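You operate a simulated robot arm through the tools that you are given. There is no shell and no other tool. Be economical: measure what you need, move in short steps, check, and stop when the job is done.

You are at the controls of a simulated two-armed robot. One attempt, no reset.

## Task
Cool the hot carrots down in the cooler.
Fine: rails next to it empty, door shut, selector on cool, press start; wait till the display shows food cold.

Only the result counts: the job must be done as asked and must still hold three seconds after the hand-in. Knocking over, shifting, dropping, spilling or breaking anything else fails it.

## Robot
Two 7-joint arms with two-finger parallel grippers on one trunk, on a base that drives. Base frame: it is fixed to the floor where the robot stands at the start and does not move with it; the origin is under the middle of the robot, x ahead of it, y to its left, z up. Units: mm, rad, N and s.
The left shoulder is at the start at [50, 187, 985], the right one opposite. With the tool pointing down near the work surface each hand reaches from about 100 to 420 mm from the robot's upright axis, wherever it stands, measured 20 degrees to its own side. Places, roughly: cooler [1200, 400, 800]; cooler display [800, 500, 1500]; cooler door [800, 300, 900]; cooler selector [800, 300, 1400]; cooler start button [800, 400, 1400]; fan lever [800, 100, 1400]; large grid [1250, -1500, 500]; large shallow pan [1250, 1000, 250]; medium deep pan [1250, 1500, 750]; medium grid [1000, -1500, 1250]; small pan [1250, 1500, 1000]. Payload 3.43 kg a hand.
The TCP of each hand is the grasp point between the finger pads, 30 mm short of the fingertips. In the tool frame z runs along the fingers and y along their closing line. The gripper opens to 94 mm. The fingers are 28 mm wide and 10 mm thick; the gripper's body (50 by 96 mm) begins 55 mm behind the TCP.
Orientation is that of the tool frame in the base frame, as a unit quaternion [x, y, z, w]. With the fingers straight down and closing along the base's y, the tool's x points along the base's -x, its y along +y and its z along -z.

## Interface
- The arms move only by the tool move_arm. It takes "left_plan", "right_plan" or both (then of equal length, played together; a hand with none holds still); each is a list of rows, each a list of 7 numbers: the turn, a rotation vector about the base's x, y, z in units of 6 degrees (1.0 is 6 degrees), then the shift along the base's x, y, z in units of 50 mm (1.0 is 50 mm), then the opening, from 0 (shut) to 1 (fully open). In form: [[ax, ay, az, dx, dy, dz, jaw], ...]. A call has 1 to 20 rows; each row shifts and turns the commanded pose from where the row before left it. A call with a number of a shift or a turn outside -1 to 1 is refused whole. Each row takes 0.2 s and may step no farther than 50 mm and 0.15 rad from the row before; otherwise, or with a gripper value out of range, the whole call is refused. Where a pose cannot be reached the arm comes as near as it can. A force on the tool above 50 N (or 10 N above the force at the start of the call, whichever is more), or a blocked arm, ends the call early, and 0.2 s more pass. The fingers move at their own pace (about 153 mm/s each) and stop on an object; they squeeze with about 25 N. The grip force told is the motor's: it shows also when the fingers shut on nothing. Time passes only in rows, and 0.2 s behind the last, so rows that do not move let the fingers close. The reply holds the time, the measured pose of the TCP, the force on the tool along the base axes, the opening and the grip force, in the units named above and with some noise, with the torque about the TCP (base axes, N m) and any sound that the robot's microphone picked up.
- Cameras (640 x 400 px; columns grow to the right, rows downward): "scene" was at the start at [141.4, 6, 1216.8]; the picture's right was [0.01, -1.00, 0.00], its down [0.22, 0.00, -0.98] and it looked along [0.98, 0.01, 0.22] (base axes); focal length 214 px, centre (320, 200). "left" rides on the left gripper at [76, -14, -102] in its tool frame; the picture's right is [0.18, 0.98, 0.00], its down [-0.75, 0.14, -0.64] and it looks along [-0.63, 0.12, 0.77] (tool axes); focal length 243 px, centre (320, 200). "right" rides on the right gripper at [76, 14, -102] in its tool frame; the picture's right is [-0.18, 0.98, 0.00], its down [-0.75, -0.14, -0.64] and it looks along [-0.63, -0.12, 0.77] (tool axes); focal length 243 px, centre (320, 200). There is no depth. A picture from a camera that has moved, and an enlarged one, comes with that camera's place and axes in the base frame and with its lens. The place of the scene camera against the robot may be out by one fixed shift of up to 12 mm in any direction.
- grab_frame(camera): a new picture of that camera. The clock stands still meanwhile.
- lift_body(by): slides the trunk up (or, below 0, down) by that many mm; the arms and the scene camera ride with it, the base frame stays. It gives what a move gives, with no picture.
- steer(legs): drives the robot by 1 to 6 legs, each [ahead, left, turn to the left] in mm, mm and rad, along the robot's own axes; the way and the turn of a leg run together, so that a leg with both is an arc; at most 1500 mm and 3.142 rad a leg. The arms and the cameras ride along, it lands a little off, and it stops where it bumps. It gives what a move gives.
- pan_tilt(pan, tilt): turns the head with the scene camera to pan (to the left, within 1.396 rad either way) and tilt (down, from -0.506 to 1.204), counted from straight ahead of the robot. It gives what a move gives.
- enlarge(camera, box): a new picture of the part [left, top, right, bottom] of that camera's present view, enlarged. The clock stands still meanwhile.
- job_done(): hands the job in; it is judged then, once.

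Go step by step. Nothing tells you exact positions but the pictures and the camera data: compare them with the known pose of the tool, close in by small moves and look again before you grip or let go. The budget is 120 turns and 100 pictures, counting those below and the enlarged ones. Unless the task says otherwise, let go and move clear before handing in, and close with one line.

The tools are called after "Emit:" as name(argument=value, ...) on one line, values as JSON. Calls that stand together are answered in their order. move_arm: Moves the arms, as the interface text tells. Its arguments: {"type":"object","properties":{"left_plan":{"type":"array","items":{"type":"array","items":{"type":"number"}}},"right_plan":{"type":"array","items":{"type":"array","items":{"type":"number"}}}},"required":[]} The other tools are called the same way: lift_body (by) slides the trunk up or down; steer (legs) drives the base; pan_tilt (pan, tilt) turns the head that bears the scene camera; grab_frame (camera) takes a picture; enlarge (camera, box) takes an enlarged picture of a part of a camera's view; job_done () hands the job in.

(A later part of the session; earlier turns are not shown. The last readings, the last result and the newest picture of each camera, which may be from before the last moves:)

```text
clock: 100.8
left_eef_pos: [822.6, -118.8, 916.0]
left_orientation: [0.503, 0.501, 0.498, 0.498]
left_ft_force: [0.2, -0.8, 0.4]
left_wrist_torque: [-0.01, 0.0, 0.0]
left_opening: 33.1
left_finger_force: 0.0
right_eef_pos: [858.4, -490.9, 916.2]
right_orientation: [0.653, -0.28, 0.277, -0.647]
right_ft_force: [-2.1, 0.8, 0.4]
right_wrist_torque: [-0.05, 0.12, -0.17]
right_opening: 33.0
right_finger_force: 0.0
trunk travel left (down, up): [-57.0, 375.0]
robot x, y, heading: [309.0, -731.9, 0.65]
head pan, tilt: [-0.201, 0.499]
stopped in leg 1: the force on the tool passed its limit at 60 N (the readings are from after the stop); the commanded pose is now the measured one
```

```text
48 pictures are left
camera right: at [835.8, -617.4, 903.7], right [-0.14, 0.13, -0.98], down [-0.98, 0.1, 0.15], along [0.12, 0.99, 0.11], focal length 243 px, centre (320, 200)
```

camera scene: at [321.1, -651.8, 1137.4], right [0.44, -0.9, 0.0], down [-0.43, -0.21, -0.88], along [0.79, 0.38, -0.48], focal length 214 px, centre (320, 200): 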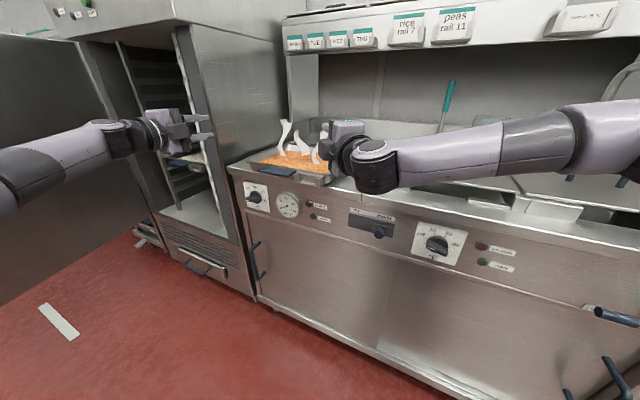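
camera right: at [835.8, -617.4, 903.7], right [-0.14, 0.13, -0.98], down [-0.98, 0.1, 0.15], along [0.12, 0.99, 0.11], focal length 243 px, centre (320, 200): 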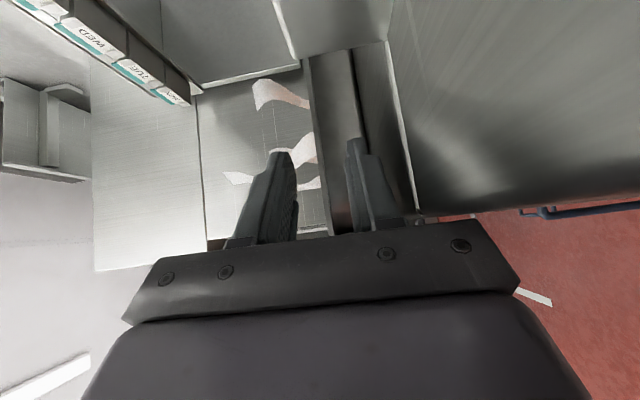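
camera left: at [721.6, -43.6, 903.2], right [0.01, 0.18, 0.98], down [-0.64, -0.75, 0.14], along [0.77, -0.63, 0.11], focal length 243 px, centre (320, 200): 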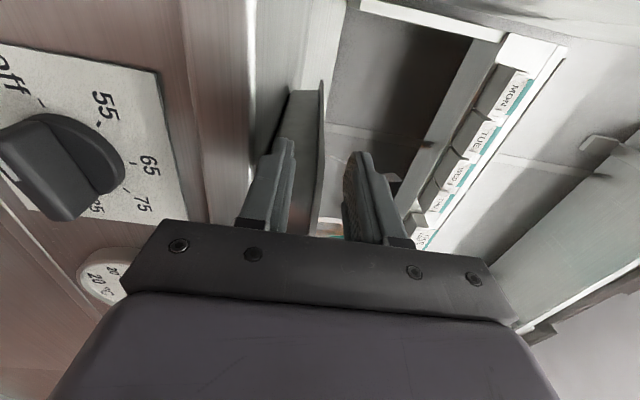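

The right hand's body met the counter edge. I'll back off, pitch the right hand 15° down and raise it slightly, then go in again.

Emit:
steer(legs=[[-24, 18, 0]])

Emit:
move_arm(right_plan=[[-0.56, 0.62, 0, 0, -0.1, 0.1, 0.35], [-0.56, 0.62, 0, 0, -0.1, 0.1, 0.35], [-0.56, 0.62, 0, 0, 0, 0, 0.35], [0, 0, 0, 0, 0, 0, 0.35]])

Emit:
steer(legs=[[64, -48, 0]])

Emit:
enlarge(camera="scene", box=[140, 60, 380, 210])

Emit:
grab_frame(camera="right")

```text
clock: 101.7
left_eef_pos: [794.1, -119.2, 916.8]
left_orientation: [0.504, 0.5, 0.498, 0.498]
left_ft_force: [-0.3, -0.9, 0.2]
left_wrist_torque: [0.02, 0.01, 0.01]
left_opening: 33.2
left_finger_force: 0.1
right_eef_pos: [829.2, -492.0, 915.5]
right_orientation: [0.654, -0.282, 0.278, -0.645]
right_ft_force: [-0.2, 0.2, 0.3]
right_wrist_torque: [-0.01, 0.03, 0.01]
right_opening: 33.1
right_finger_force: 0.1
trunk travel left (down, up): [-57.0, 375.0]
robot x, y, heading: [281.0, -732.6, 0.652]
head pan, tilt: [-0.201, 0.499]
```

```text
clock: 102.7
left_eef_pos: [794.2, -119.0, 916.5]
left_orientation: [0.503, 0.5, 0.498, 0.5]
left_ft_force: [-1.0, 0.3, 0.7]
left_wrist_torque: [0.01, 0.0, -0.03]
left_opening: 33.0
left_finger_force: 0.1
right_eef_pos: [828.9, -503.1, 924.9]
right_orientation: [0.731, -0.317, 0.237, -0.556]
right_ft_force: [0.4, -0.1, 0.0]
right_wrist_torque: [-0.01, 0.02, -0.01]
right_opening: 33.0
right_finger_force: 0.1
trunk travel left (down, up): [-57.0, 375.0]
robot x, y, heading: [278.6, -731.9, 0.651]
head pan, tilt: [-0.201, 0.499]
```

```text
clock: 103.8
left_eef_pos: [875.4, -119.7, 916.4]
left_orientation: [0.503, 0.5, 0.498, 0.498]
left_ft_force: [0.1, 0.6, 0.0]
left_wrist_torque: [0.02, -0.01, 0.01]
left_opening: 33.1
left_finger_force: 0.0
right_eef_pos: [909.3, -501.7, 925.5]
right_orientation: [0.731, -0.318, 0.237, -0.556]
right_ft_force: [0.0, 0.1, -1.1]
right_wrist_torque: [0.01, -0.01, 0.01]
right_opening: 33.0
right_finger_force: 0.2
trunk travel left (down, up): [-57.0, 375.0]
robot x, y, heading: [363.0, -731.8, 0.646]
head pan, tilt: [-0.201, 0.499]
```

```text
2.67 times, centred on (260, 135) of scene
camera zoom: at [490.0, -651.6, 1008.3], right [0.43, -0.9, 0.0], down [-0.43, -0.21, -0.88], along [0.79, 0.38, -0.48], focal length 572 px, centre (480, 373)
```

zoom: 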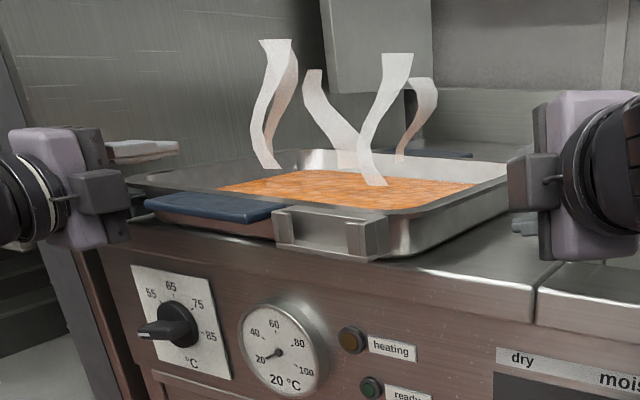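

```text
46 pictures are left
camera right: at [887.1, -627.8, 940.2], right [-0.32, -0.04, -0.95], down [-0.94, 0.15, 0.31], along [0.13, 0.99, -0.09], focal length 243 px, centre (320, 200)
```

right: 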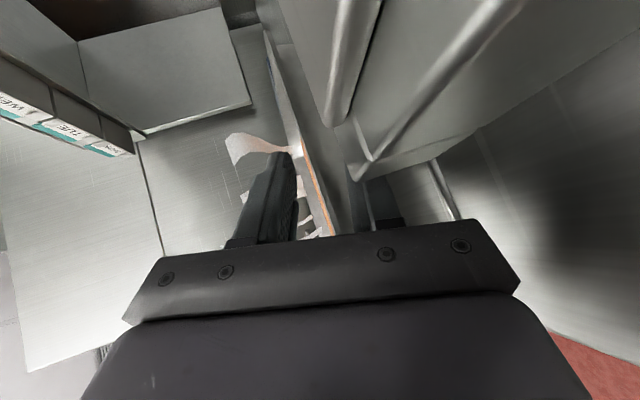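

Left fingers straddle the left flange. Now bring the right hand inward 44 mm so its tips straddle the right flange.

Emit:
move_arm(right_plan=[[0, 0, 0, 0, 0.3, 0, 0.35], [0, 0, 0, 0.1, 0.3, 0, 0.35], [0, 0, 0, 0.1, 0.3, 0, 0.35], [0, 0, 0, 0, 0, 0, 0.35]])

Emit:
grab_frame(camera="right")

Emit:
grab_frame(camera="left")

Emit:
enlarge(camera="scene", box=[260, 90, 380, 165])

```text
clock: 104.8
left_eef_pos: [874.2, -119.4, 918.1]
left_orientation: [0.503, 0.501, 0.498, 0.498]
left_ft_force: [0.4, 3.3, -1.2]
left_wrist_torque: [0.06, -0.05, -0.1]
left_opening: 33.1
left_finger_force: 0.3
right_eef_pos: [920.7, -457.6, 926.1]
right_orientation: [0.73, -0.319, 0.238, -0.555]
right_ft_force: [-1.4, -5.4, 0.8]
right_wrist_torque: [-0.11, -0.01, -0.03]
right_opening: 33.0
right_finger_force: 0.1
trunk travel left (down, up): [-57.0, 375.0]
robot x, y, heading: [360.6, -730.3, 0.657]
head pan, tilt: [-0.201, 0.499]
```

```text
45 pictures are left
camera right: at [898.0, -583.5, 940.8], right [-0.32, -0.04, -0.95], down [-0.94, 0.15, 0.31], along [0.13, 0.99, -0.09], focal length 243 px, centre (320, 200)
```

right: 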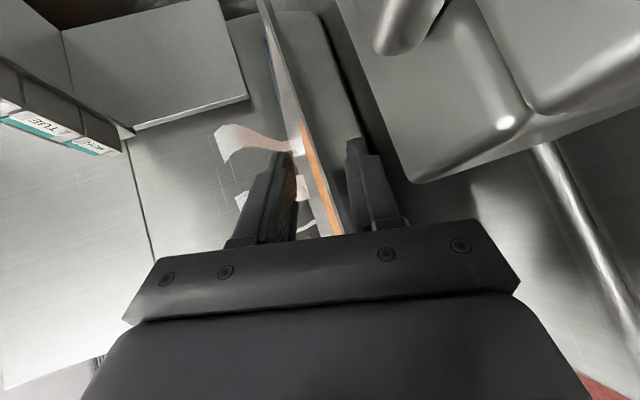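

```text
44 pictures are left
camera left: at [773.5, -43.2, 903.1], right [0.01, 0.18, 0.98], down [-0.64, -0.75, 0.14], along [0.77, -0.63, 0.11], focal length 243 px, centre (320, 200)
```

left: 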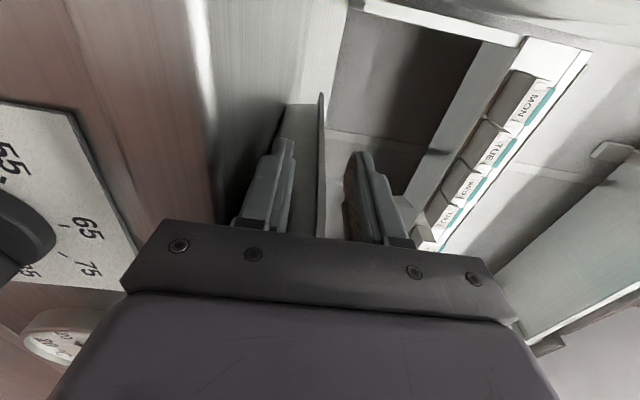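

```text
5.33 times, centred on (320, 128) of scene
camera zoom: at [490.0, -651.9, 1008.4], right [0.43, -0.9, 0.0], down [-0.43, -0.21, -0.88], along [0.79, 0.38, -0.48], focal length 1144 px, centre (320, 587)
```

zoom: 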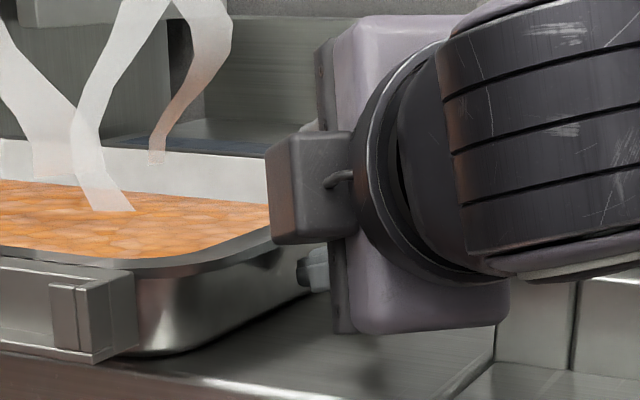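

Both flanges lie between the fingers and the pan is snug. Close both grippers.

Emit:
move_arm(left_plan=[[0, 0, 0, 0, 0, 0, 0.1], [0, 0, 0, 0, 0, 0, 0], [0, 0, 0, 0, 0, 0, 0], [0, 0, 0, 0, 0, 0, 0]], right_plan=[[0, 0, 0, 0, 0, 0, 0.1], [0, 0, 0, 0, 0, 0, 0], [0, 0, 0, 0, 0, 0, 0], [0, 0, 0, 0, 0, 0, 0]])

Emit:
grab_frame(camera="right")

Emit:
grab_frame(camera="left")

```text
clock: 105.8
left_eef_pos: [872.8, -116.2, 916.9]
left_orientation: [0.501, 0.501, 0.5, 0.498]
left_ft_force: [-1.3, 17.6, 5.2]
left_wrist_torque: [-0.08, -0.52, -0.07]
left_opening: 8.4
left_finger_force: 25.3
right_eef_pos: [921.9, -458.3, 926.3]
right_orientation: [0.73, -0.32, 0.239, -0.555]
right_ft_force: [3.9, -14.8, 0.0]
right_wrist_torque: [-0.25, -0.59, 0.04]
right_opening: 9.7
right_finger_force: 25.5
trunk travel left (down, up): [-57.0, 375.0]
robot x, y, heading: [356.7, -732.6, 0.65]
head pan, tilt: [-0.201, 0.499]
```

```text
42 pictures are left
camera right: at [898.6, -583.7, 940.4], right [-0.32, -0.04, -0.95], down [-0.94, 0.15, 0.31], along [0.13, 0.99, -0.09], focal length 243 px, centre (320, 200)
```

right: 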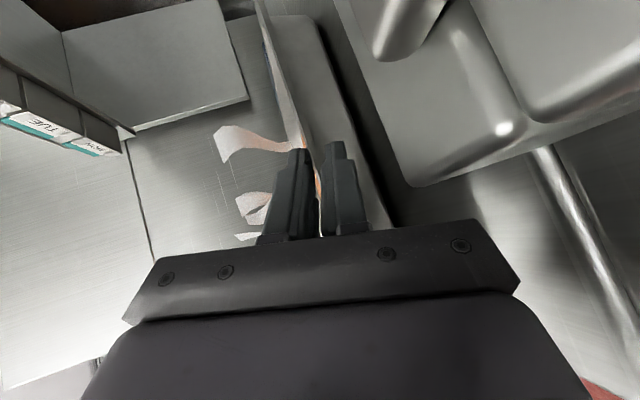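

```text
41 pictures are left
camera left: at [772.0, -41.3, 903.9], right [0.0, 0.18, 0.98], down [-0.64, -0.76, 0.14], along [0.77, -0.63, 0.11], focal length 243 px, centre (320, 200)
```

left: 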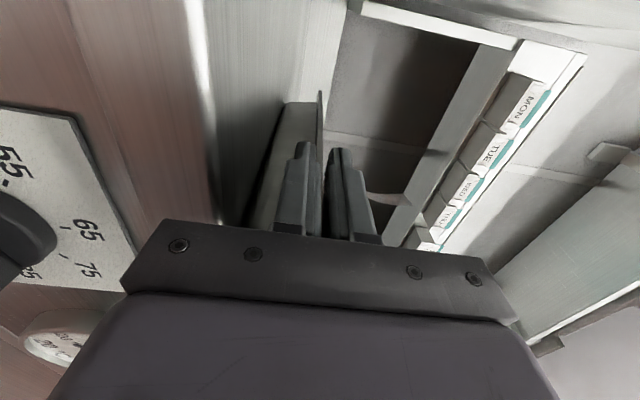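

Both grip the flanges (8–10 mm). Lift a little and check.

Emit:
lift_body(by=20)

Emit:
lift_body(by=40)

Emit:
grab_frame(camera="scene")

```text
clock: 106.4
left_eef_pos: [875.7, -116.0, 933.8]
left_orientation: [0.503, 0.503, 0.498, 0.496]
left_ft_force: [-2.5, 20.3, -5.2]
left_wrist_torque: [0.07, 0.9, -0.23]
left_opening: 8.3
left_finger_force: 25.1
right_eef_pos: [922.4, -458.0, 945.0]
right_orientation: [0.731, -0.32, 0.238, -0.554]
right_ft_force: [3.2, -19.8, -5.8]
right_wrist_torque: [-0.32, -0.42, 0.14]
right_opening: 9.0
right_finger_force: 24.9
trunk travel left (down, up): [-77.0, 355.0]
robot x, y, heading: [360.4, -731.9, 0.647]
head pan, tilt: [-0.201, 0.499]
```

```text
clock: 107.2
left_eef_pos: [874.8, -116.3, 975.4]
left_orientation: [0.502, 0.503, 0.499, 0.496]
left_ft_force: [-3.7, 19.8, -5.5]
left_wrist_torque: [0.11, 0.96, -0.24]
left_opening: 8.6
left_finger_force: 25.0
right_eef_pos: [921.3, -457.3, 986.2]
right_orientation: [0.731, -0.319, 0.238, -0.555]
right_ft_force: [4.2, -19.7, -4.0]
right_wrist_torque: [-0.09, -0.52, 0.04]
right_opening: 8.8
right_finger_force: 25.7
trunk travel left (down, up): [-117.0, 315.0]
robot x, y, heading: [363.9, -729.5, 0.649]
head pan, tilt: [-0.201, 0.499]
```

```text
40 pictures are left
camera scene: at [490.9, -650.9, 1068.1], right [0.43, -0.9, 0.0], down [-0.43, -0.21, -0.88], along [0.79, 0.38, -0.48], focal length 214 px, centre (320, 200)
```

scene: 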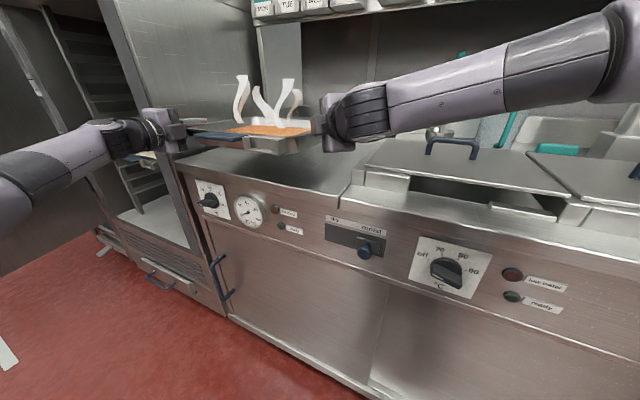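

The pan hangs level, ~5 N per hand. Now back away and move in front of the cooler, raising the trunk.

Emit:
steer(legs=[[-145, 110, 0], [-145, 110, 0]])

Emit:
lift_body(by=130)

Emit:
steer(legs=[[145, 191, 0], [120, 158, 0]])

Emit:
pan_tilt(pan=-0.1, tilt=0.2)

Emit:
grab_frame(camera="scene")

```text
clock: 110.1
left_eef_pos: [513.8, -114.8, 974.5]
left_orientation: [0.503, 0.501, 0.499, 0.498]
left_ft_force: [-3.7, 19.7, -6.3]
left_wrist_torque: [0.21, 0.93, -0.34]
left_opening: 8.4
left_finger_force: 25.1
right_eef_pos: [561.2, -454.9, 985.5]
right_orientation: [0.731, -0.319, 0.238, -0.554]
right_ft_force: [2.9, -19.1, -4.5]
right_wrist_torque: [-0.14, -0.48, -0.08]
right_opening: 8.8
right_finger_force: 24.7
trunk travel left (down, up): [-117.0, 315.0]
robot x, y, heading: [2.4, -727.4, 0.648]
head pan, tilt: [-0.201, 0.499]
```

```text
clock: 111.7
left_eef_pos: [514.5, -113.7, 1104.7]
left_orientation: [0.503, 0.501, 0.499, 0.497]
left_ft_force: [1.0, 2.2, -4.8]
left_wrist_torque: [0.12, 0.95, 0.05]
left_opening: 8.5
left_finger_force: 24.9
right_eef_pos: [562.2, -455.4, 1115.3]
right_orientation: [0.73, -0.32, 0.239, -0.554]
right_ft_force: [-0.2, -1.8, -5.1]
right_wrist_torque: [0.01, -0.46, 0.26]
right_opening: 8.9
right_finger_force: 24.5
trunk travel left (down, up): [-247.0, 185.0]
robot x, y, heading: [0.5, -729.6, 0.651]
head pan, tilt: [-0.201, 0.499]
```

```text
clock: 115.6
left_eef_pos: [512.6, 325.6, 1104.9]
left_orientation: [0.502, 0.502, 0.499, 0.497]
left_ft_force: [0.3, 4.0, -6.0]
left_wrist_torque: [0.05, 0.98, -0.02]
left_opening: 8.6
left_finger_force: 24.8
right_eef_pos: [561.5, -15.2, 1115.3]
right_orientation: [0.731, -0.318, 0.239, -0.554]
right_ft_force: [-0.4, -2.8, -4.4]
right_wrist_torque: [0.02, -0.48, 0.14]
right_opening: 8.8
right_finger_force: 25.1
trunk travel left (down, up): [-247.0, 185.0]
robot x, y, heading: [-2.4, -288.3, 0.656]
head pan, tilt: [-0.201, 0.499]
```

```text
clock: 116.4
left_eef_pos: [514.0, 325.0, 1104.2]
left_orientation: [0.503, 0.502, 0.498, 0.497]
left_ft_force: [-0.6, 1.5, -5.2]
left_wrist_torque: [0.09, 1.03, -0.1]
left_opening: 8.4
left_finger_force: 25.3
right_eef_pos: [561.7, -16.0, 1114.9]
right_orientation: [0.732, -0.319, 0.237, -0.554]
right_ft_force: [0.5, -0.2, -4.6]
right_wrist_torque: [0.06, -0.53, 0.09]
right_opening: 8.8
right_finger_force: 24.6
trunk travel left (down, up): [-247.0, 185.0]
robot x, y, heading: [-4.1, -294.1, 0.646]
head pan, tilt: [-0.099, 0.201]
```

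```text
39 pictures are left
camera scene: at [127.6, -201.2, 1225.7], right [0.52, -0.85, 0.0], down [-0.17, -0.11, -0.98], along [0.83, 0.51, -0.2], focal length 214 px, centre (320, 200)
```

scene: 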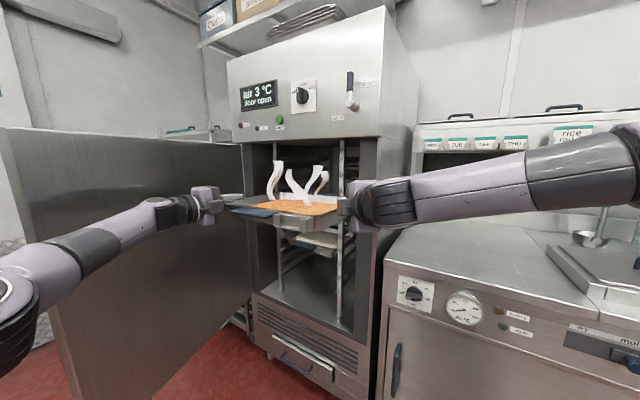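

Carrying well in front of the cooler. Zoom on the rails to plan insertion.

Emit:
enlarge(camera="scene", box=[230, 130, 390, 330])

Emit:
enlarge(camera="scene", box=[265, 205, 365, 270])

```text
2.00 times, centred on (310, 230) of scene
camera zoom: at [127.6, -201.2, 1225.7], right [0.52, -0.85, 0.0], down [-0.17, -0.11, -0.98], along [0.83, 0.51, -0.2], focal length 429 px, centre (340, 140)
```

zoom: 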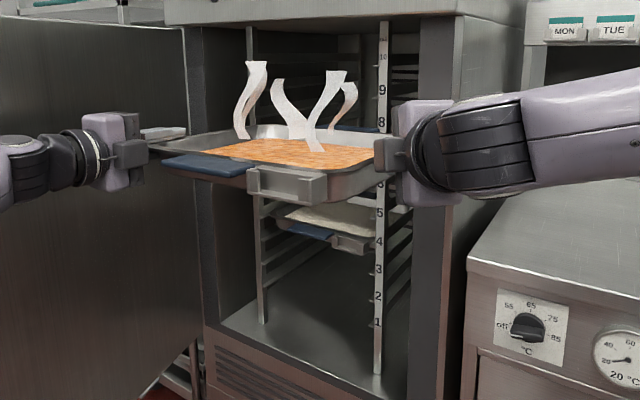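

```text
6.15 times, centred on (315, 238) of scene
camera zoom: at [127.6, -201.2, 1225.7], right [0.52, -0.85, 0.0], down [-0.17, -0.11, -0.98], along [0.83, 0.51, -0.2], focal length 1320 px, centre (351, -31)
```

zoom: 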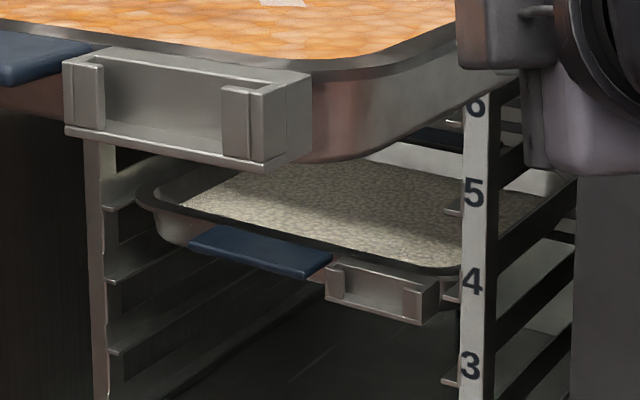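

Rails start at x≈890; rail 8's ledge ≈ z 1074; the rack centre is y≈340. Rice is on rail 4. I'll move the pan to y≈340 and look again.

Emit:
steer(legs=[[109, 143, 0]])

Emit:
lift_body(by=-8)

Emit:
enlarge(camera="scene", box=[200, 100, 440, 300])

```text
clock: 118.3
left_eef_pos: [514.5, 503.8, 1106.5]
left_orientation: [0.502, 0.502, 0.499, 0.497]
left_ft_force: [-0.5, 0.8, -7.1]
left_wrist_torque: [0.09, 1.03, -0.07]
left_opening: 8.7
left_finger_force: 25.4
right_eef_pos: [561.7, 163.1, 1114.3]
right_orientation: [0.731, -0.319, 0.238, -0.554]
right_ft_force: [0.4, -0.9, -3.7]
right_wrist_torque: [0.07, -0.46, -0.01]
right_opening: 8.4
right_finger_force: 24.7
trunk travel left (down, up): [-247.0, 185.0]
robot x, y, heading: [3.1, -112.9, 0.649]
head pan, tilt: [-0.099, 0.201]
```

```text
clock: 118.9
left_eef_pos: [514.9, 505.0, 1095.8]
left_orientation: [0.503, 0.503, 0.498, 0.497]
left_ft_force: [-0.4, 1.7, -5.0]
left_wrist_torque: [0.06, 1.03, -0.08]
left_opening: 8.9
left_finger_force: 24.6
right_eef_pos: [561.8, 162.4, 1105.8]
right_orientation: [0.731, -0.319, 0.239, -0.554]
right_ft_force: [-0.1, -0.8, -5.1]
right_wrist_torque: [0.09, -0.48, 0.03]
right_opening: 8.7
right_finger_force: 25.1
trunk travel left (down, up): [-239.0, 193.0]
robot x, y, heading: [1.8, -112.8, 0.65]
head pan, tilt: [-0.099, 0.201]
```

```text
2.00 times, centred on (320, 200) of scene
camera zoom: at [128.8, -21.7, 1217.8], right [0.52, -0.85, 0.0], down [-0.17, -0.1, -0.98], along [0.83, 0.51, -0.2], focal length 429 px, centre (320, 200)
```

zoom: 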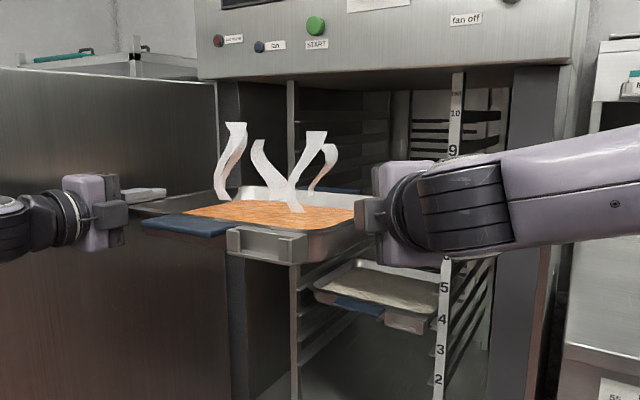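

Uprights' inner edges come out at y≈182 and ≈513 (centre ≈345); pan centre ≈341. Drive +x 165 (leading edge just before the rails), +4 in y.

Emit:
steer(legs=[[134, -97, 0]])

Emit:
grab_frame(camera="scene")

Emit:
enlarge(camera="scene", box=[220, 110, 400, 230])

Emit:
grab_frame(camera="left")

```text
clock: 120.4
left_eef_pos: [679.9, 506.8, 1095.5]
left_orientation: [0.502, 0.501, 0.498, 0.498]
left_ft_force: [0.5, 1.5, -5.7]
left_wrist_torque: [0.07, 1.01, 0.05]
left_opening: 8.7
left_finger_force: 24.7
right_eef_pos: [726.3, 164.0, 1105.6]
right_orientation: [0.731, -0.32, 0.239, -0.554]
right_ft_force: [-1.1, -1.4, -3.7]
right_wrist_torque: [0.13, -0.49, 0.22]
right_opening: 8.4
right_finger_force: 25.3
trunk travel left (down, up): [-239.0, 193.0]
robot x, y, heading: [163.1, -109.8, 0.646]
head pan, tilt: [-0.099, 0.201]
```

```text
35 pictures are left
camera scene: at [292.5, -18.4, 1217.7], right [0.52, -0.85, 0.0], down [-0.17, -0.1, -0.98], along [0.84, 0.51, -0.2], focal length 214 px, centre (320, 200)
```

scene: 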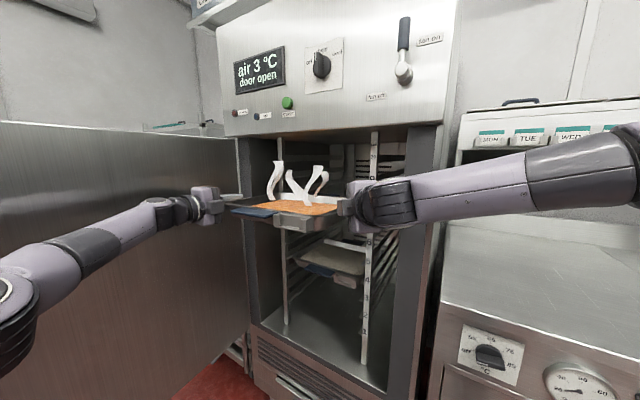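

```text
3.33 times, centred on (310, 170) of scene
camera zoom: at [292.5, -18.4, 1217.7], right [0.52, -0.85, 0.0], down [-0.17, -0.1, -0.98], along [0.84, 0.51, -0.2], focal length 715 px, centre (353, 300)
```

zoom: 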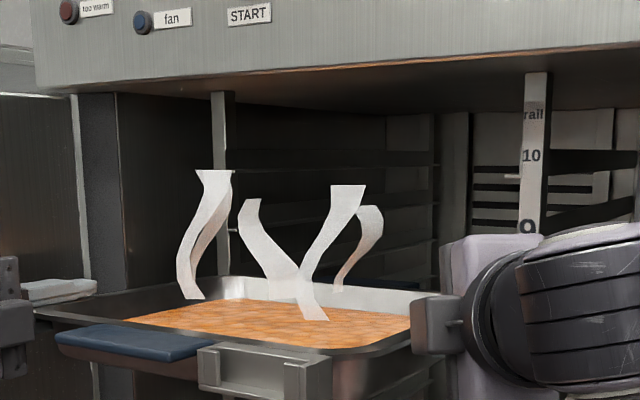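

```text
33 pictures are left
camera left: at [577.6, 582.3, 1083.2], right [0.01, 0.18, 0.98], down [-0.64, -0.75, 0.15], along [0.77, -0.63, 0.11], focal length 243 px, centre (320, 200)
```

left: 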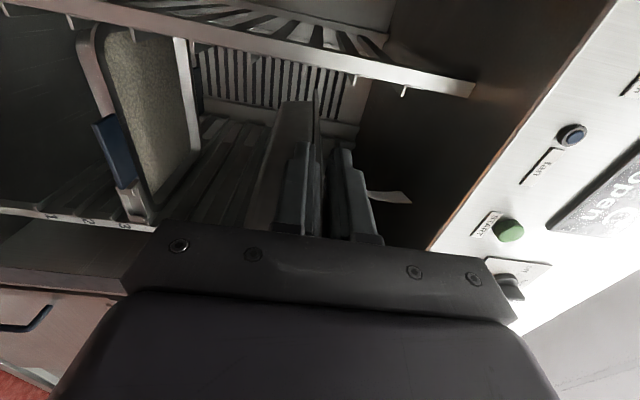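

The left wrist camera shows the left upright just ahead; best rack centre ≈348, pan centre ≈343. Shift +5 in y and go +x 70.

Emit:
steer(legs=[[3, 4, 0], [56, -42, 0]])

Emit:
enlarge(camera="scene", box=[220, 110, 400, 230])

Emit:
grab_frame(camera="left")

Emit:
grab_frame(camera="right")

```text
clock: 121.8
left_eef_pos: [749.0, 512.9, 1096.8]
left_orientation: [0.503, 0.502, 0.498, 0.497]
left_ft_force: [1.5, 1.7, -5.6]
left_wrist_torque: [0.1, 0.99, 0.0]
left_opening: 8.7
left_finger_force: 25.6
right_eef_pos: [797.9, 170.7, 1106.1]
right_orientation: [0.731, -0.319, 0.238, -0.555]
right_ft_force: [0.0, -0.8, -5.3]
right_wrist_torque: [0.12, -0.49, 0.22]
right_opening: 8.7
right_finger_force: 25.5
trunk travel left (down, up): [-239.0, 193.0]
robot x, y, heading: [234.9, -102.5, 0.651]
head pan, tilt: [-0.099, 0.201]
```

```text
3.33 times, centred on (310, 170) of scene
camera zoom: at [362.9, -12.3, 1217.7], right [0.52, -0.85, 0.0], down [-0.17, -0.1, -0.98], along [0.84, 0.51, -0.2], focal length 715 px, centre (353, 300)
```

zoom: 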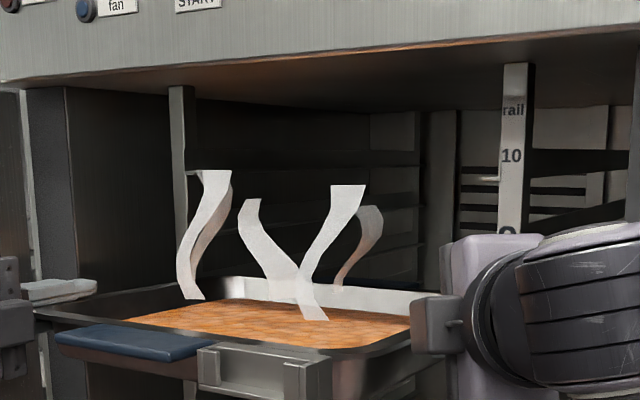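

```text
31 pictures are left
camera left: at [647.4, 588.7, 1083.1], right [0.01, 0.18, 0.98], down [-0.64, -0.75, 0.15], along [0.77, -0.63, 0.11], focal length 243 px, centre (320, 200)
```

left: 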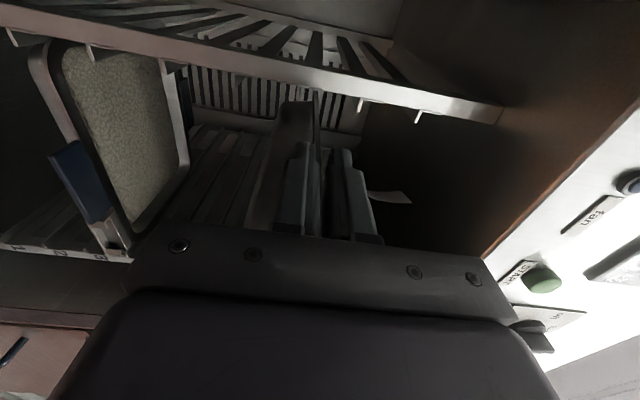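

```text
30 pictures are left
camera right: at [773.5, 46.0, 1121.4], right [-0.33, -0.04, -0.94], down [-0.94, 0.16, 0.32], along [0.13, 0.99, -0.09], focal length 243 px, centre (320, 200)
```

right: 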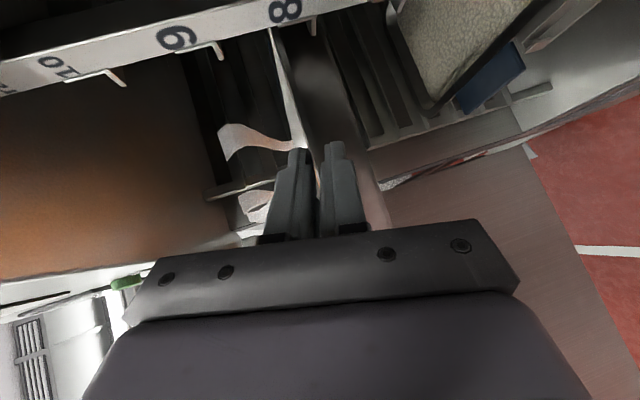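

The right wrist view shows digits 8/9/10 and the flange between ledges 9 and 8 — exactly right, inside the uprights. Advance 33 mm more, then lower onto rail 8.

Emit:
steer(legs=[[26, -20, 0]])

Emit:
lift_body(by=-12)

Emit:
lift_body(by=-6)

Emit:
grab_frame(camera="right")

```text
clock: 122.7
left_eef_pos: [781.9, 511.4, 1096.2]
left_orientation: [0.503, 0.503, 0.498, 0.497]
left_ft_force: [0.4, 0.6, -5.7]
left_wrist_torque: [0.08, 0.95, -0.07]
left_opening: 8.8
left_finger_force: 24.9
right_eef_pos: [829.8, 171.6, 1106.2]
right_orientation: [0.731, -0.32, 0.238, -0.554]
right_ft_force: [-0.1, -1.3, -4.8]
right_wrist_torque: [0.13, -0.48, 0.18]
right_opening: 8.5
right_finger_force: 24.9
trunk travel left (down, up): [-239.0, 193.0]
robot x, y, heading: [267.9, -103.1, 0.647]
head pan, tilt: [-0.099, 0.201]
```

```text
clock: 123.2
left_eef_pos: [781.4, 512.4, 1084.4]
left_orientation: [0.503, 0.502, 0.497, 0.497]
left_ft_force: [-0.7, 1.3, -5.4]
left_wrist_torque: [0.07, 0.99, -0.07]
left_opening: 8.3
left_finger_force: 24.9
right_eef_pos: [828.8, 171.1, 1095.1]
right_orientation: [0.73, -0.32, 0.24, -0.554]
right_ft_force: [-0.2, -1.6, -5.1]
right_wrist_torque: [0.06, -0.45, 0.06]
right_opening: 8.7
right_finger_force: 25.0
trunk travel left (down, up): [-227.0, 205.0]
robot x, y, heading: [264.7, -101.5, 0.649]
head pan, tilt: [-0.099, 0.201]
```

```text
clock: 123.8
left_eef_pos: [781.2, 512.7, 1079.4]
left_orientation: [0.502, 0.502, 0.499, 0.497]
left_ft_force: [1.1, 2.0, -2.6]
left_wrist_torque: [0.03, 0.41, 0.01]
left_opening: 8.1
left_finger_force: 24.6
right_eef_pos: [829.1, 171.5, 1089.3]
right_orientation: [0.731, -0.32, 0.238, -0.553]
right_ft_force: [-0.2, -1.3, -4.1]
right_wrist_torque: [0.01, -0.59, 0.17]
right_opening: 8.6
right_finger_force: 24.5
trunk travel left (down, up): [-221.0, 211.0]
robot x, y, heading: [267.6, -105.6, 0.654]
head pan, tilt: [-0.099, 0.201]
```

```text
29 pictures are left
camera right: at [805.3, 45.8, 1103.7], right [-0.32, -0.04, -0.94], down [-0.94, 0.15, 0.31], along [0.13, 0.99, -0.09], focal length 243 px, centre (320, 200)
```

right: 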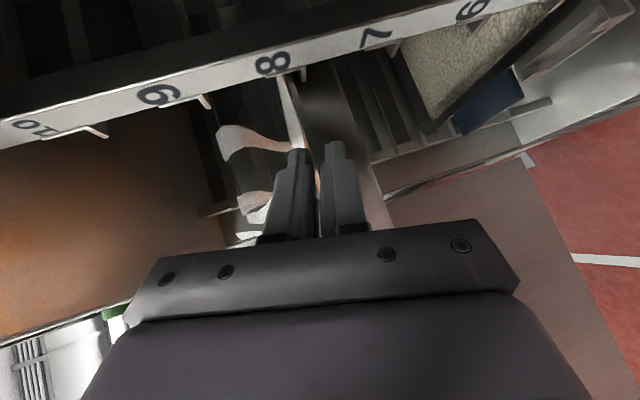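

Left side has touched the ledge. Lower 4 mm more for the right.

Emit:
lift_body(by=-4)

Emit:
grab_frame(camera="right")

```text
clock: 124.3
left_eef_pos: [779.8, 514.2, 1077.1]
left_orientation: [0.501, 0.501, 0.5, 0.498]
left_ft_force: [2.7, 1.8, 3.9]
left_wrist_torque: [0.05, -0.68, 0.23]
left_opening: 7.9
left_finger_force: 25.3
right_eef_pos: [829.2, 171.4, 1085.4]
right_orientation: [0.731, -0.319, 0.239, -0.554]
right_ft_force: [-0.2, 0.0, -5.7]
right_wrist_torque: [0.01, -0.66, 0.1]
right_opening: 9.5
right_finger_force: 25.5
trunk travel left (down, up): [-217.0, 215.0]
robot x, y, heading: [264.4, -103.3, 0.652]
head pan, tilt: [-0.099, 0.201]
```

```text
28 pictures are left
camera right: at [805.0, 45.4, 1100.1], right [-0.32, -0.04, -0.94], down [-0.94, 0.15, 0.31], along [0.13, 0.99, -0.09], focal length 243 px, centre (320, 200)
```

right: 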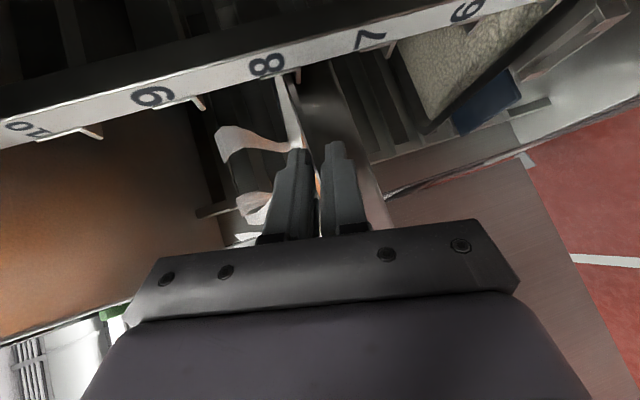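

Left rests; the right side still hangs slightly above its ledge. Lower only the right hand ~6 mm.

Emit:
move_arm(right_plan=[[0, 0, 0, 0, 0, -0.06, 0], [0, 0, 0, 0, 0, -0.06, 0], [0, 0, 0, 0, 0, 0, 0]], left_plan=[[0, 0, 0, 0, 0, 0.03, 0], [0, 0, 0, 0, 0, 0, 0], [0, 0, 0, 0, 0, 0, 0]])

Emit:
enlarge(camera="right", box=[220, 20, 400, 150])

```text
clock: 125.1
left_eef_pos: [780.4, 513.5, 1076.9]
left_orientation: [0.503, 0.502, 0.498, 0.497]
left_ft_force: [3.0, 0.8, -0.5]
left_wrist_torque: [0.06, -1.1, 0.26]
left_opening: 8.2
left_finger_force: 25.0
right_eef_pos: [826.3, 170.1, 1081.9]
right_orientation: [0.729, -0.318, 0.24, -0.557]
right_ft_force: [2.0, 2.8, 6.9]
right_wrist_torque: [0.33, -0.56, 0.57]
right_opening: 9.2
right_finger_force: 25.2
trunk travel left (down, up): [-217.0, 215.0]
robot x, y, heading: [268.6, -103.1, 0.65]
head pan, tilt: [-0.099, 0.201]
```

```text
3.08 times, centred on (310, 85) of right
camera zoom: at [804.9, 45.2, 1096.5], right [-0.32, -0.04, -0.95], down [-0.94, 0.15, 0.31], along [0.13, 0.99, -0.09], focal length 746 px, centre (351, 554)
```

zoom: 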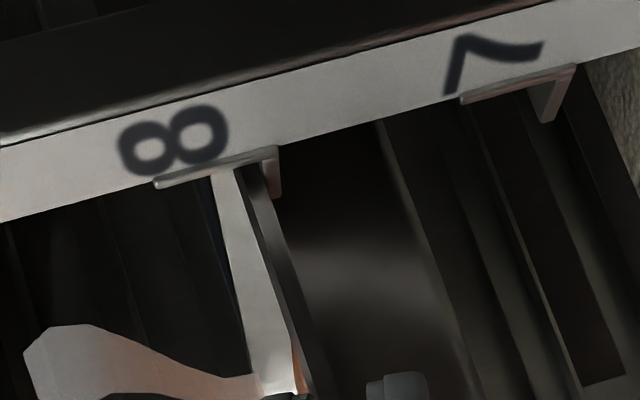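

The flange rests in rail 8's channel. Release the right hand and withdraw it along its own axis.

Emit:
move_arm(right_plan=[[0, 0, 0, 0, 0, 0, 0.3], [0, 0, 0, 0, 0, 0, 0.3], [0, 0, 0, -0.3, -0.28, 0.11, 0.3], [0, 0, 0, -0.42, -0.4, 0.16, 0.3], [0, 0, 0, -0.8, -0.2, 0, 0.3], [0, 0, 0, -0.9, 0, 0, 0.3], [0, 0, 0, -0.9, 0, 0, 0.3]])

Emit:
enlarge(camera="scene", box=[200, 90, 440, 240])

```text
clock: 126.7
left_eef_pos: [780.7, 513.3, 1075.6]
left_orientation: [0.503, 0.502, 0.498, 0.497]
left_ft_force: [-1.1, 1.2, -1.3]
left_wrist_torque: [0.07, -1.05, -0.31]
left_opening: 8.4
left_finger_force: 25.1
right_eef_pos: [661.5, 124.0, 1091.1]
right_orientation: [0.731, -0.319, 0.239, -0.554]
right_ft_force: [0.5, 0.1, 0.3]
right_wrist_torque: [0.01, -0.02, 0.03]
right_opening: 28.0
right_finger_force: 0.0
trunk travel left (down, up): [-217.0, 215.0]
robot x, y, heading: [267.9, -103.9, 0.648]
head pan, tilt: [-0.099, 0.201]
```

```text
2.67 times, centred on (320, 165) of scene
camera zoom: at [393.9, -13.0, 1196.0], right [0.52, -0.85, 0.0], down [-0.17, -0.1, -0.98], along [0.84, 0.51, -0.2], focal length 572 px, centre (320, 293)
```

zoom: 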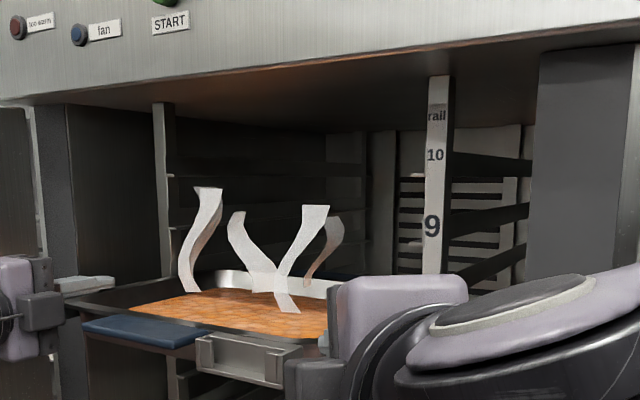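

The pan is stable. Push it in with the left hand 58 mm.

Emit:
steer(legs=[[46, -35, 0]])

Emit:
grab_frame(camera="left")

Emit:
enlarge(camera="scene", box=[200, 90, 440, 240])

```text
clock: 127.7
left_eef_pos: [838.4, 513.7, 1077.9]
left_orientation: [0.503, 0.502, 0.498, 0.497]
left_ft_force: [2.2, -0.7, -1.3]
left_wrist_torque: [0.08, -1.11, 0.28]
left_opening: 8.2
left_finger_force: 25.3
right_eef_pos: [718.9, 126.4, 1090.5]
right_orientation: [0.73, -0.319, 0.24, -0.555]
right_ft_force: [0.0, -0.7, 0.2]
right_wrist_torque: [-0.01, -0.01, -0.02]
right_opening: 28.3
right_finger_force: 0.1
trunk travel left (down, up): [-217.0, 215.0]
robot x, y, heading: [325.5, -103.7, 0.649]
head pan, tilt: [-0.099, 0.201]
```

```text
25 pictures are left
camera left: at [736.1, 588.3, 1063.5], right [0.01, 0.18, 0.98], down [-0.64, -0.75, 0.14], along [0.77, -0.63, 0.11], focal length 243 px, centre (320, 200)
```

left: 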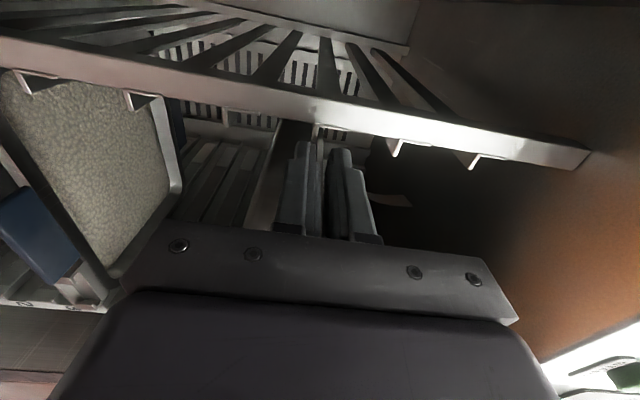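

```text
2.67 times, centred on (320, 165) of scene
camera zoom: at [451.3, -12.9, 1196.0], right [0.52, -0.85, 0.0], down [-0.17, -0.1, -0.98], along [0.84, 0.51, -0.2], focal length 572 px, centre (320, 293)
```

zoom: 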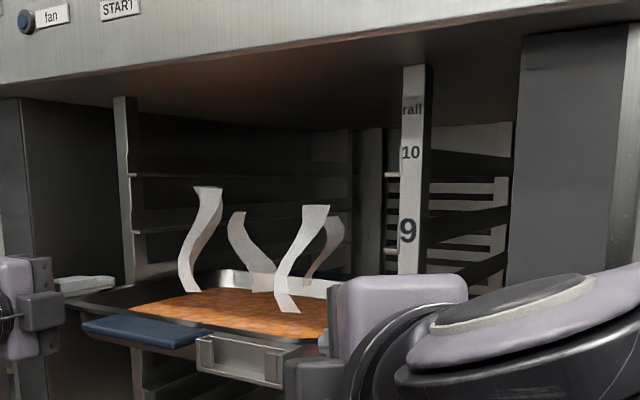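

Push 8 mm more, then open the left slightly and check whether the pan stays level.

Emit:
steer(legs=[[7, -5, 0]])

Emit:
move_arm(left_plan=[[0, 0, 0, 0, 0, 0, 0.25], [0, 0, 0, 0, 0, 0, 0.25], [0, 0, 0, 0, 0, 0, 0.25]])

Emit:
enlarge(camera="scene", box=[200, 90, 440, 240])

```text
clock: 128.5
left_eef_pos: [846.7, 513.4, 1076.8]
left_orientation: [0.502, 0.502, 0.499, 0.497]
left_ft_force: [3.0, 0.8, -2.0]
left_wrist_torque: [-0.01, -1.17, 0.69]
left_opening: 8.0
left_finger_force: 25.1
right_eef_pos: [727.2, 125.3, 1090.4]
right_orientation: [0.731, -0.319, 0.239, -0.554]
right_ft_force: [0.4, -0.9, -0.4]
right_wrist_torque: [0.0, -0.04, -0.01]
right_opening: 28.1
right_finger_force: 0.0
trunk travel left (down, up): [-217.0, 215.0]
robot x, y, heading: [333.0, -102.8, 0.654]
head pan, tilt: [-0.099, 0.201]
```

```text
clock: 129.3
left_eef_pos: [845.8, 512.8, 1078.0]
left_orientation: [0.503, 0.502, 0.498, 0.497]
left_ft_force: [-0.3, -0.8, -0.7]
left_wrist_torque: [-0.01, 0.01, -0.01]
left_opening: 23.1
left_finger_force: 0.0
right_eef_pos: [726.5, 125.3, 1090.3]
right_orientation: [0.73, -0.319, 0.239, -0.555]
right_ft_force: [0.5, -0.5, -1.2]
right_wrist_torque: [-0.01, -0.03, -0.03]
right_opening: 28.2
right_finger_force: 0.1
trunk travel left (down, up): [-217.0, 215.0]
robot x, y, heading: [332.7, -102.4, 0.647]
head pan, tilt: [-0.099, 0.201]
```

```text
2.67 times, centred on (320, 165) of scene
camera zoom: at [459.7, -12.8, 1196.0], right [0.52, -0.85, 0.0], down [-0.17, -0.1, -0.98], along [0.84, 0.51, -0.2], focal length 572 px, centre (320, 293)
```

zoom: 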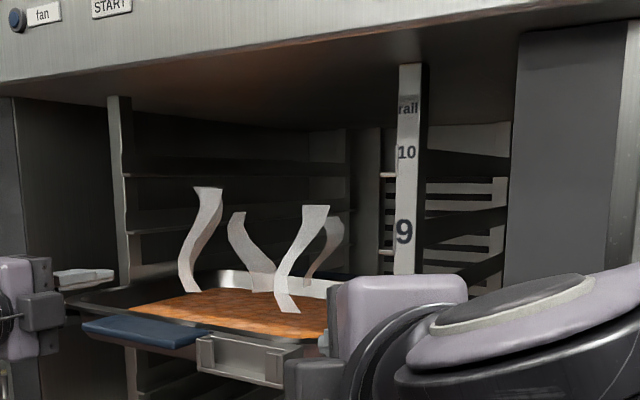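

The pan stays put on its own. Withdraw, shift to the slab's centre (y≈345), close the fingers for pushing.

Emit:
steer(legs=[[-119, 91, 0], [-102, -134, 0]])

Emit:
move_arm(left_plan=[[0, 0, 0, 0, 0, 0, 0], [0, 0, 0, 0, 0, 0, 0]])

Emit:
grab_frame(camera="scene")

Emit:
grab_frame(camera="left")

```text
clock: 132.2
left_eef_pos: [693.5, 347.8, 1077.9]
left_orientation: [0.502, 0.503, 0.499, 0.496]
left_ft_force: [0.3, 0.4, 0.1]
left_wrist_torque: [-0.01, 0.0, 0.01]
left_opening: 23.6
left_finger_force: 0.0
right_eef_pos: [574.7, -41.0, 1090.6]
right_orientation: [0.731, -0.319, 0.238, -0.555]
right_ft_force: [1.1, -0.2, -0.6]
right_wrist_torque: [-0.01, 0.01, 0.01]
right_opening: 28.0
right_finger_force: 0.0
trunk travel left (down, up): [-217.0, 215.0]
robot x, y, heading: [180.1, -262.0, 0.649]
head pan, tilt: [-0.099, 0.201]
```

```text
clock: 132.8
left_eef_pos: [694.1, 348.3, 1078.1]
left_orientation: [0.501, 0.503, 0.499, 0.497]
left_ft_force: [-0.3, -0.6, -0.1]
left_wrist_torque: [-0.02, 0.01, 0.0]
left_opening: 0.0
left_finger_force: 25.2
right_eef_pos: [574.6, -39.3, 1090.8]
right_orientation: [0.731, -0.32, 0.238, -0.554]
right_ft_force: [0.2, -0.3, 0.6]
right_wrist_torque: [-0.01, 0.01, 0.02]
right_opening: 28.2
right_finger_force: 0.1
trunk travel left (down, up): [-217.0, 215.0]
robot x, y, heading: [181.2, -267.3, 0.652]
head pan, tilt: [-0.099, 0.201]
```

```text
22 pictures are left
camera scene: at [308.0, -178.5, 1196.0], right [0.52, -0.85, 0.0], down [-0.17, -0.1, -0.98], along [0.84, 0.51, -0.2], focal length 214 px, centre (320, 200)
```

scene: 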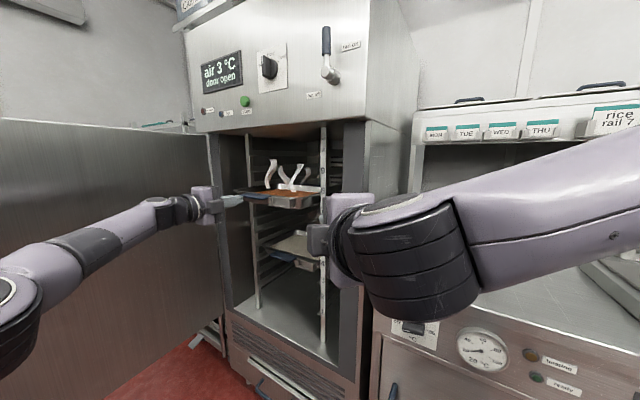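

```text
21 pictures are left
camera left: at [591.9, 423.3, 1063.5], right [0.01, 0.18, 0.98], down [-0.64, -0.76, 0.14], along [0.77, -0.63, 0.11], focal length 243 px, centre (320, 200)
```

left: 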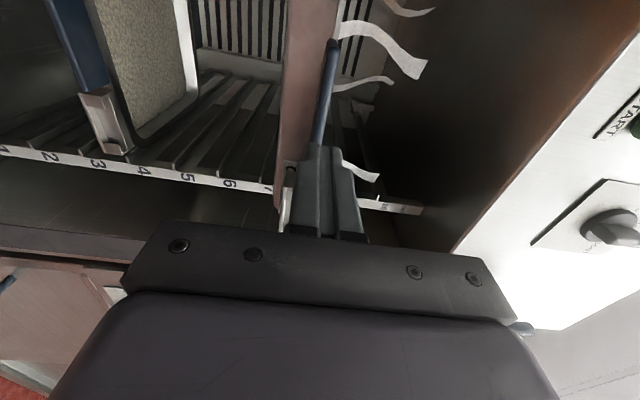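

Slab is directly ahead of the closed fingers. Push +x 112 mm, then compare with the rice pan.

Emit:
steer(legs=[[45, -34, 0], [45, -34, 0]])

Emit:
grab_frame(camera="left")

Emit:
enlarge(camera="scene", box=[180, 100, 420, 300])

```text
clock: 134.3
left_eef_pos: [806.7, 347.2, 1076.5]
left_orientation: [0.502, 0.502, 0.499, 0.497]
left_ft_force: [0.0, 0.1, -0.2]
left_wrist_torque: [0.02, -0.01, 0.03]
left_opening: 0.0
left_finger_force: 24.5
right_eef_pos: [687.3, -40.3, 1090.0]
right_orientation: [0.731, -0.319, 0.238, -0.554]
right_ft_force: [0.4, -0.7, -0.2]
right_wrist_torque: [-0.03, 0.0, -0.03]
right_opening: 28.1
right_finger_force: 0.1
trunk travel left (down, up): [-217.0, 215.0]
robot x, y, heading: [291.7, -264.6, 0.648]
head pan, tilt: [-0.099, 0.201]
```

```text
20 pictures are left
camera left: at [705.1, 422.5, 1062.9], right [0.01, 0.18, 0.98], down [-0.64, -0.76, 0.15], along [0.77, -0.63, 0.11], focal length 243 px, centre (320, 200)
```

left: 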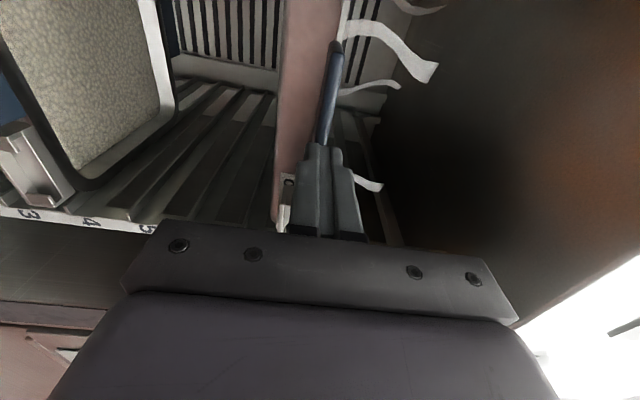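

```text
2.00 times, centred on (300, 200) of scene
camera zoom: at [420.7, -178.7, 1195.9], right [0.52, -0.85, 0.0], down [-0.17, -0.1, -0.98], along [0.84, 0.51, -0.2], focal length 429 px, centre (360, 200)
```

zoom: 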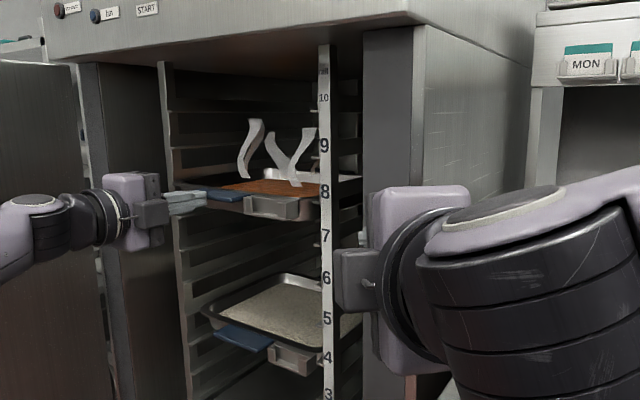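

Carrots sit on rail 8, rice on rail 4. The rice pan is ~30 mm deeper; push 28 mm more.

Emit:
steer(legs=[[23, -17, 0]])

Emit:
enlarge(camera="scene", box=[180, 100, 420, 300])

```text
clock: 135.2
left_eef_pos: [835.7, 346.1, 1074.7]
left_orientation: [0.503, 0.503, 0.498, 0.496]
left_ft_force: [-0.2, 0.2, -0.1]
left_wrist_torque: [-0.01, -0.01, 0.0]
left_opening: 0.2
left_finger_force: 24.9
right_eef_pos: [715.5, -40.1, 1090.2]
right_orientation: [0.731, -0.32, 0.239, -0.554]
right_ft_force: [-0.1, 0.0, 0.3]
right_wrist_torque: [-0.04, -0.05, 0.01]
right_opening: 28.0
right_finger_force: 0.0
trunk travel left (down, up): [-217.0, 215.0]
robot x, y, heading: [321.1, -264.8, 0.649]
head pan, tilt: [-0.099, 0.201]
```

```text
2.00 times, centred on (300, 200) of scene
camera zoom: at [448.8, -178.4, 1195.9], right [0.52, -0.85, 0.0], down [-0.17, -0.1, -0.98], along [0.84, 0.51, -0.2], focal length 429 px, centre (360, 200)
```

zoom: 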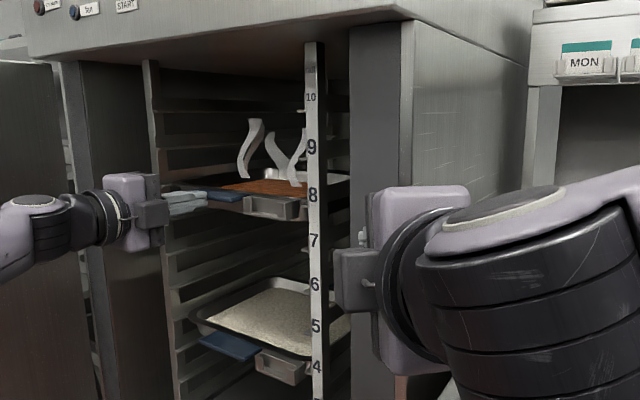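

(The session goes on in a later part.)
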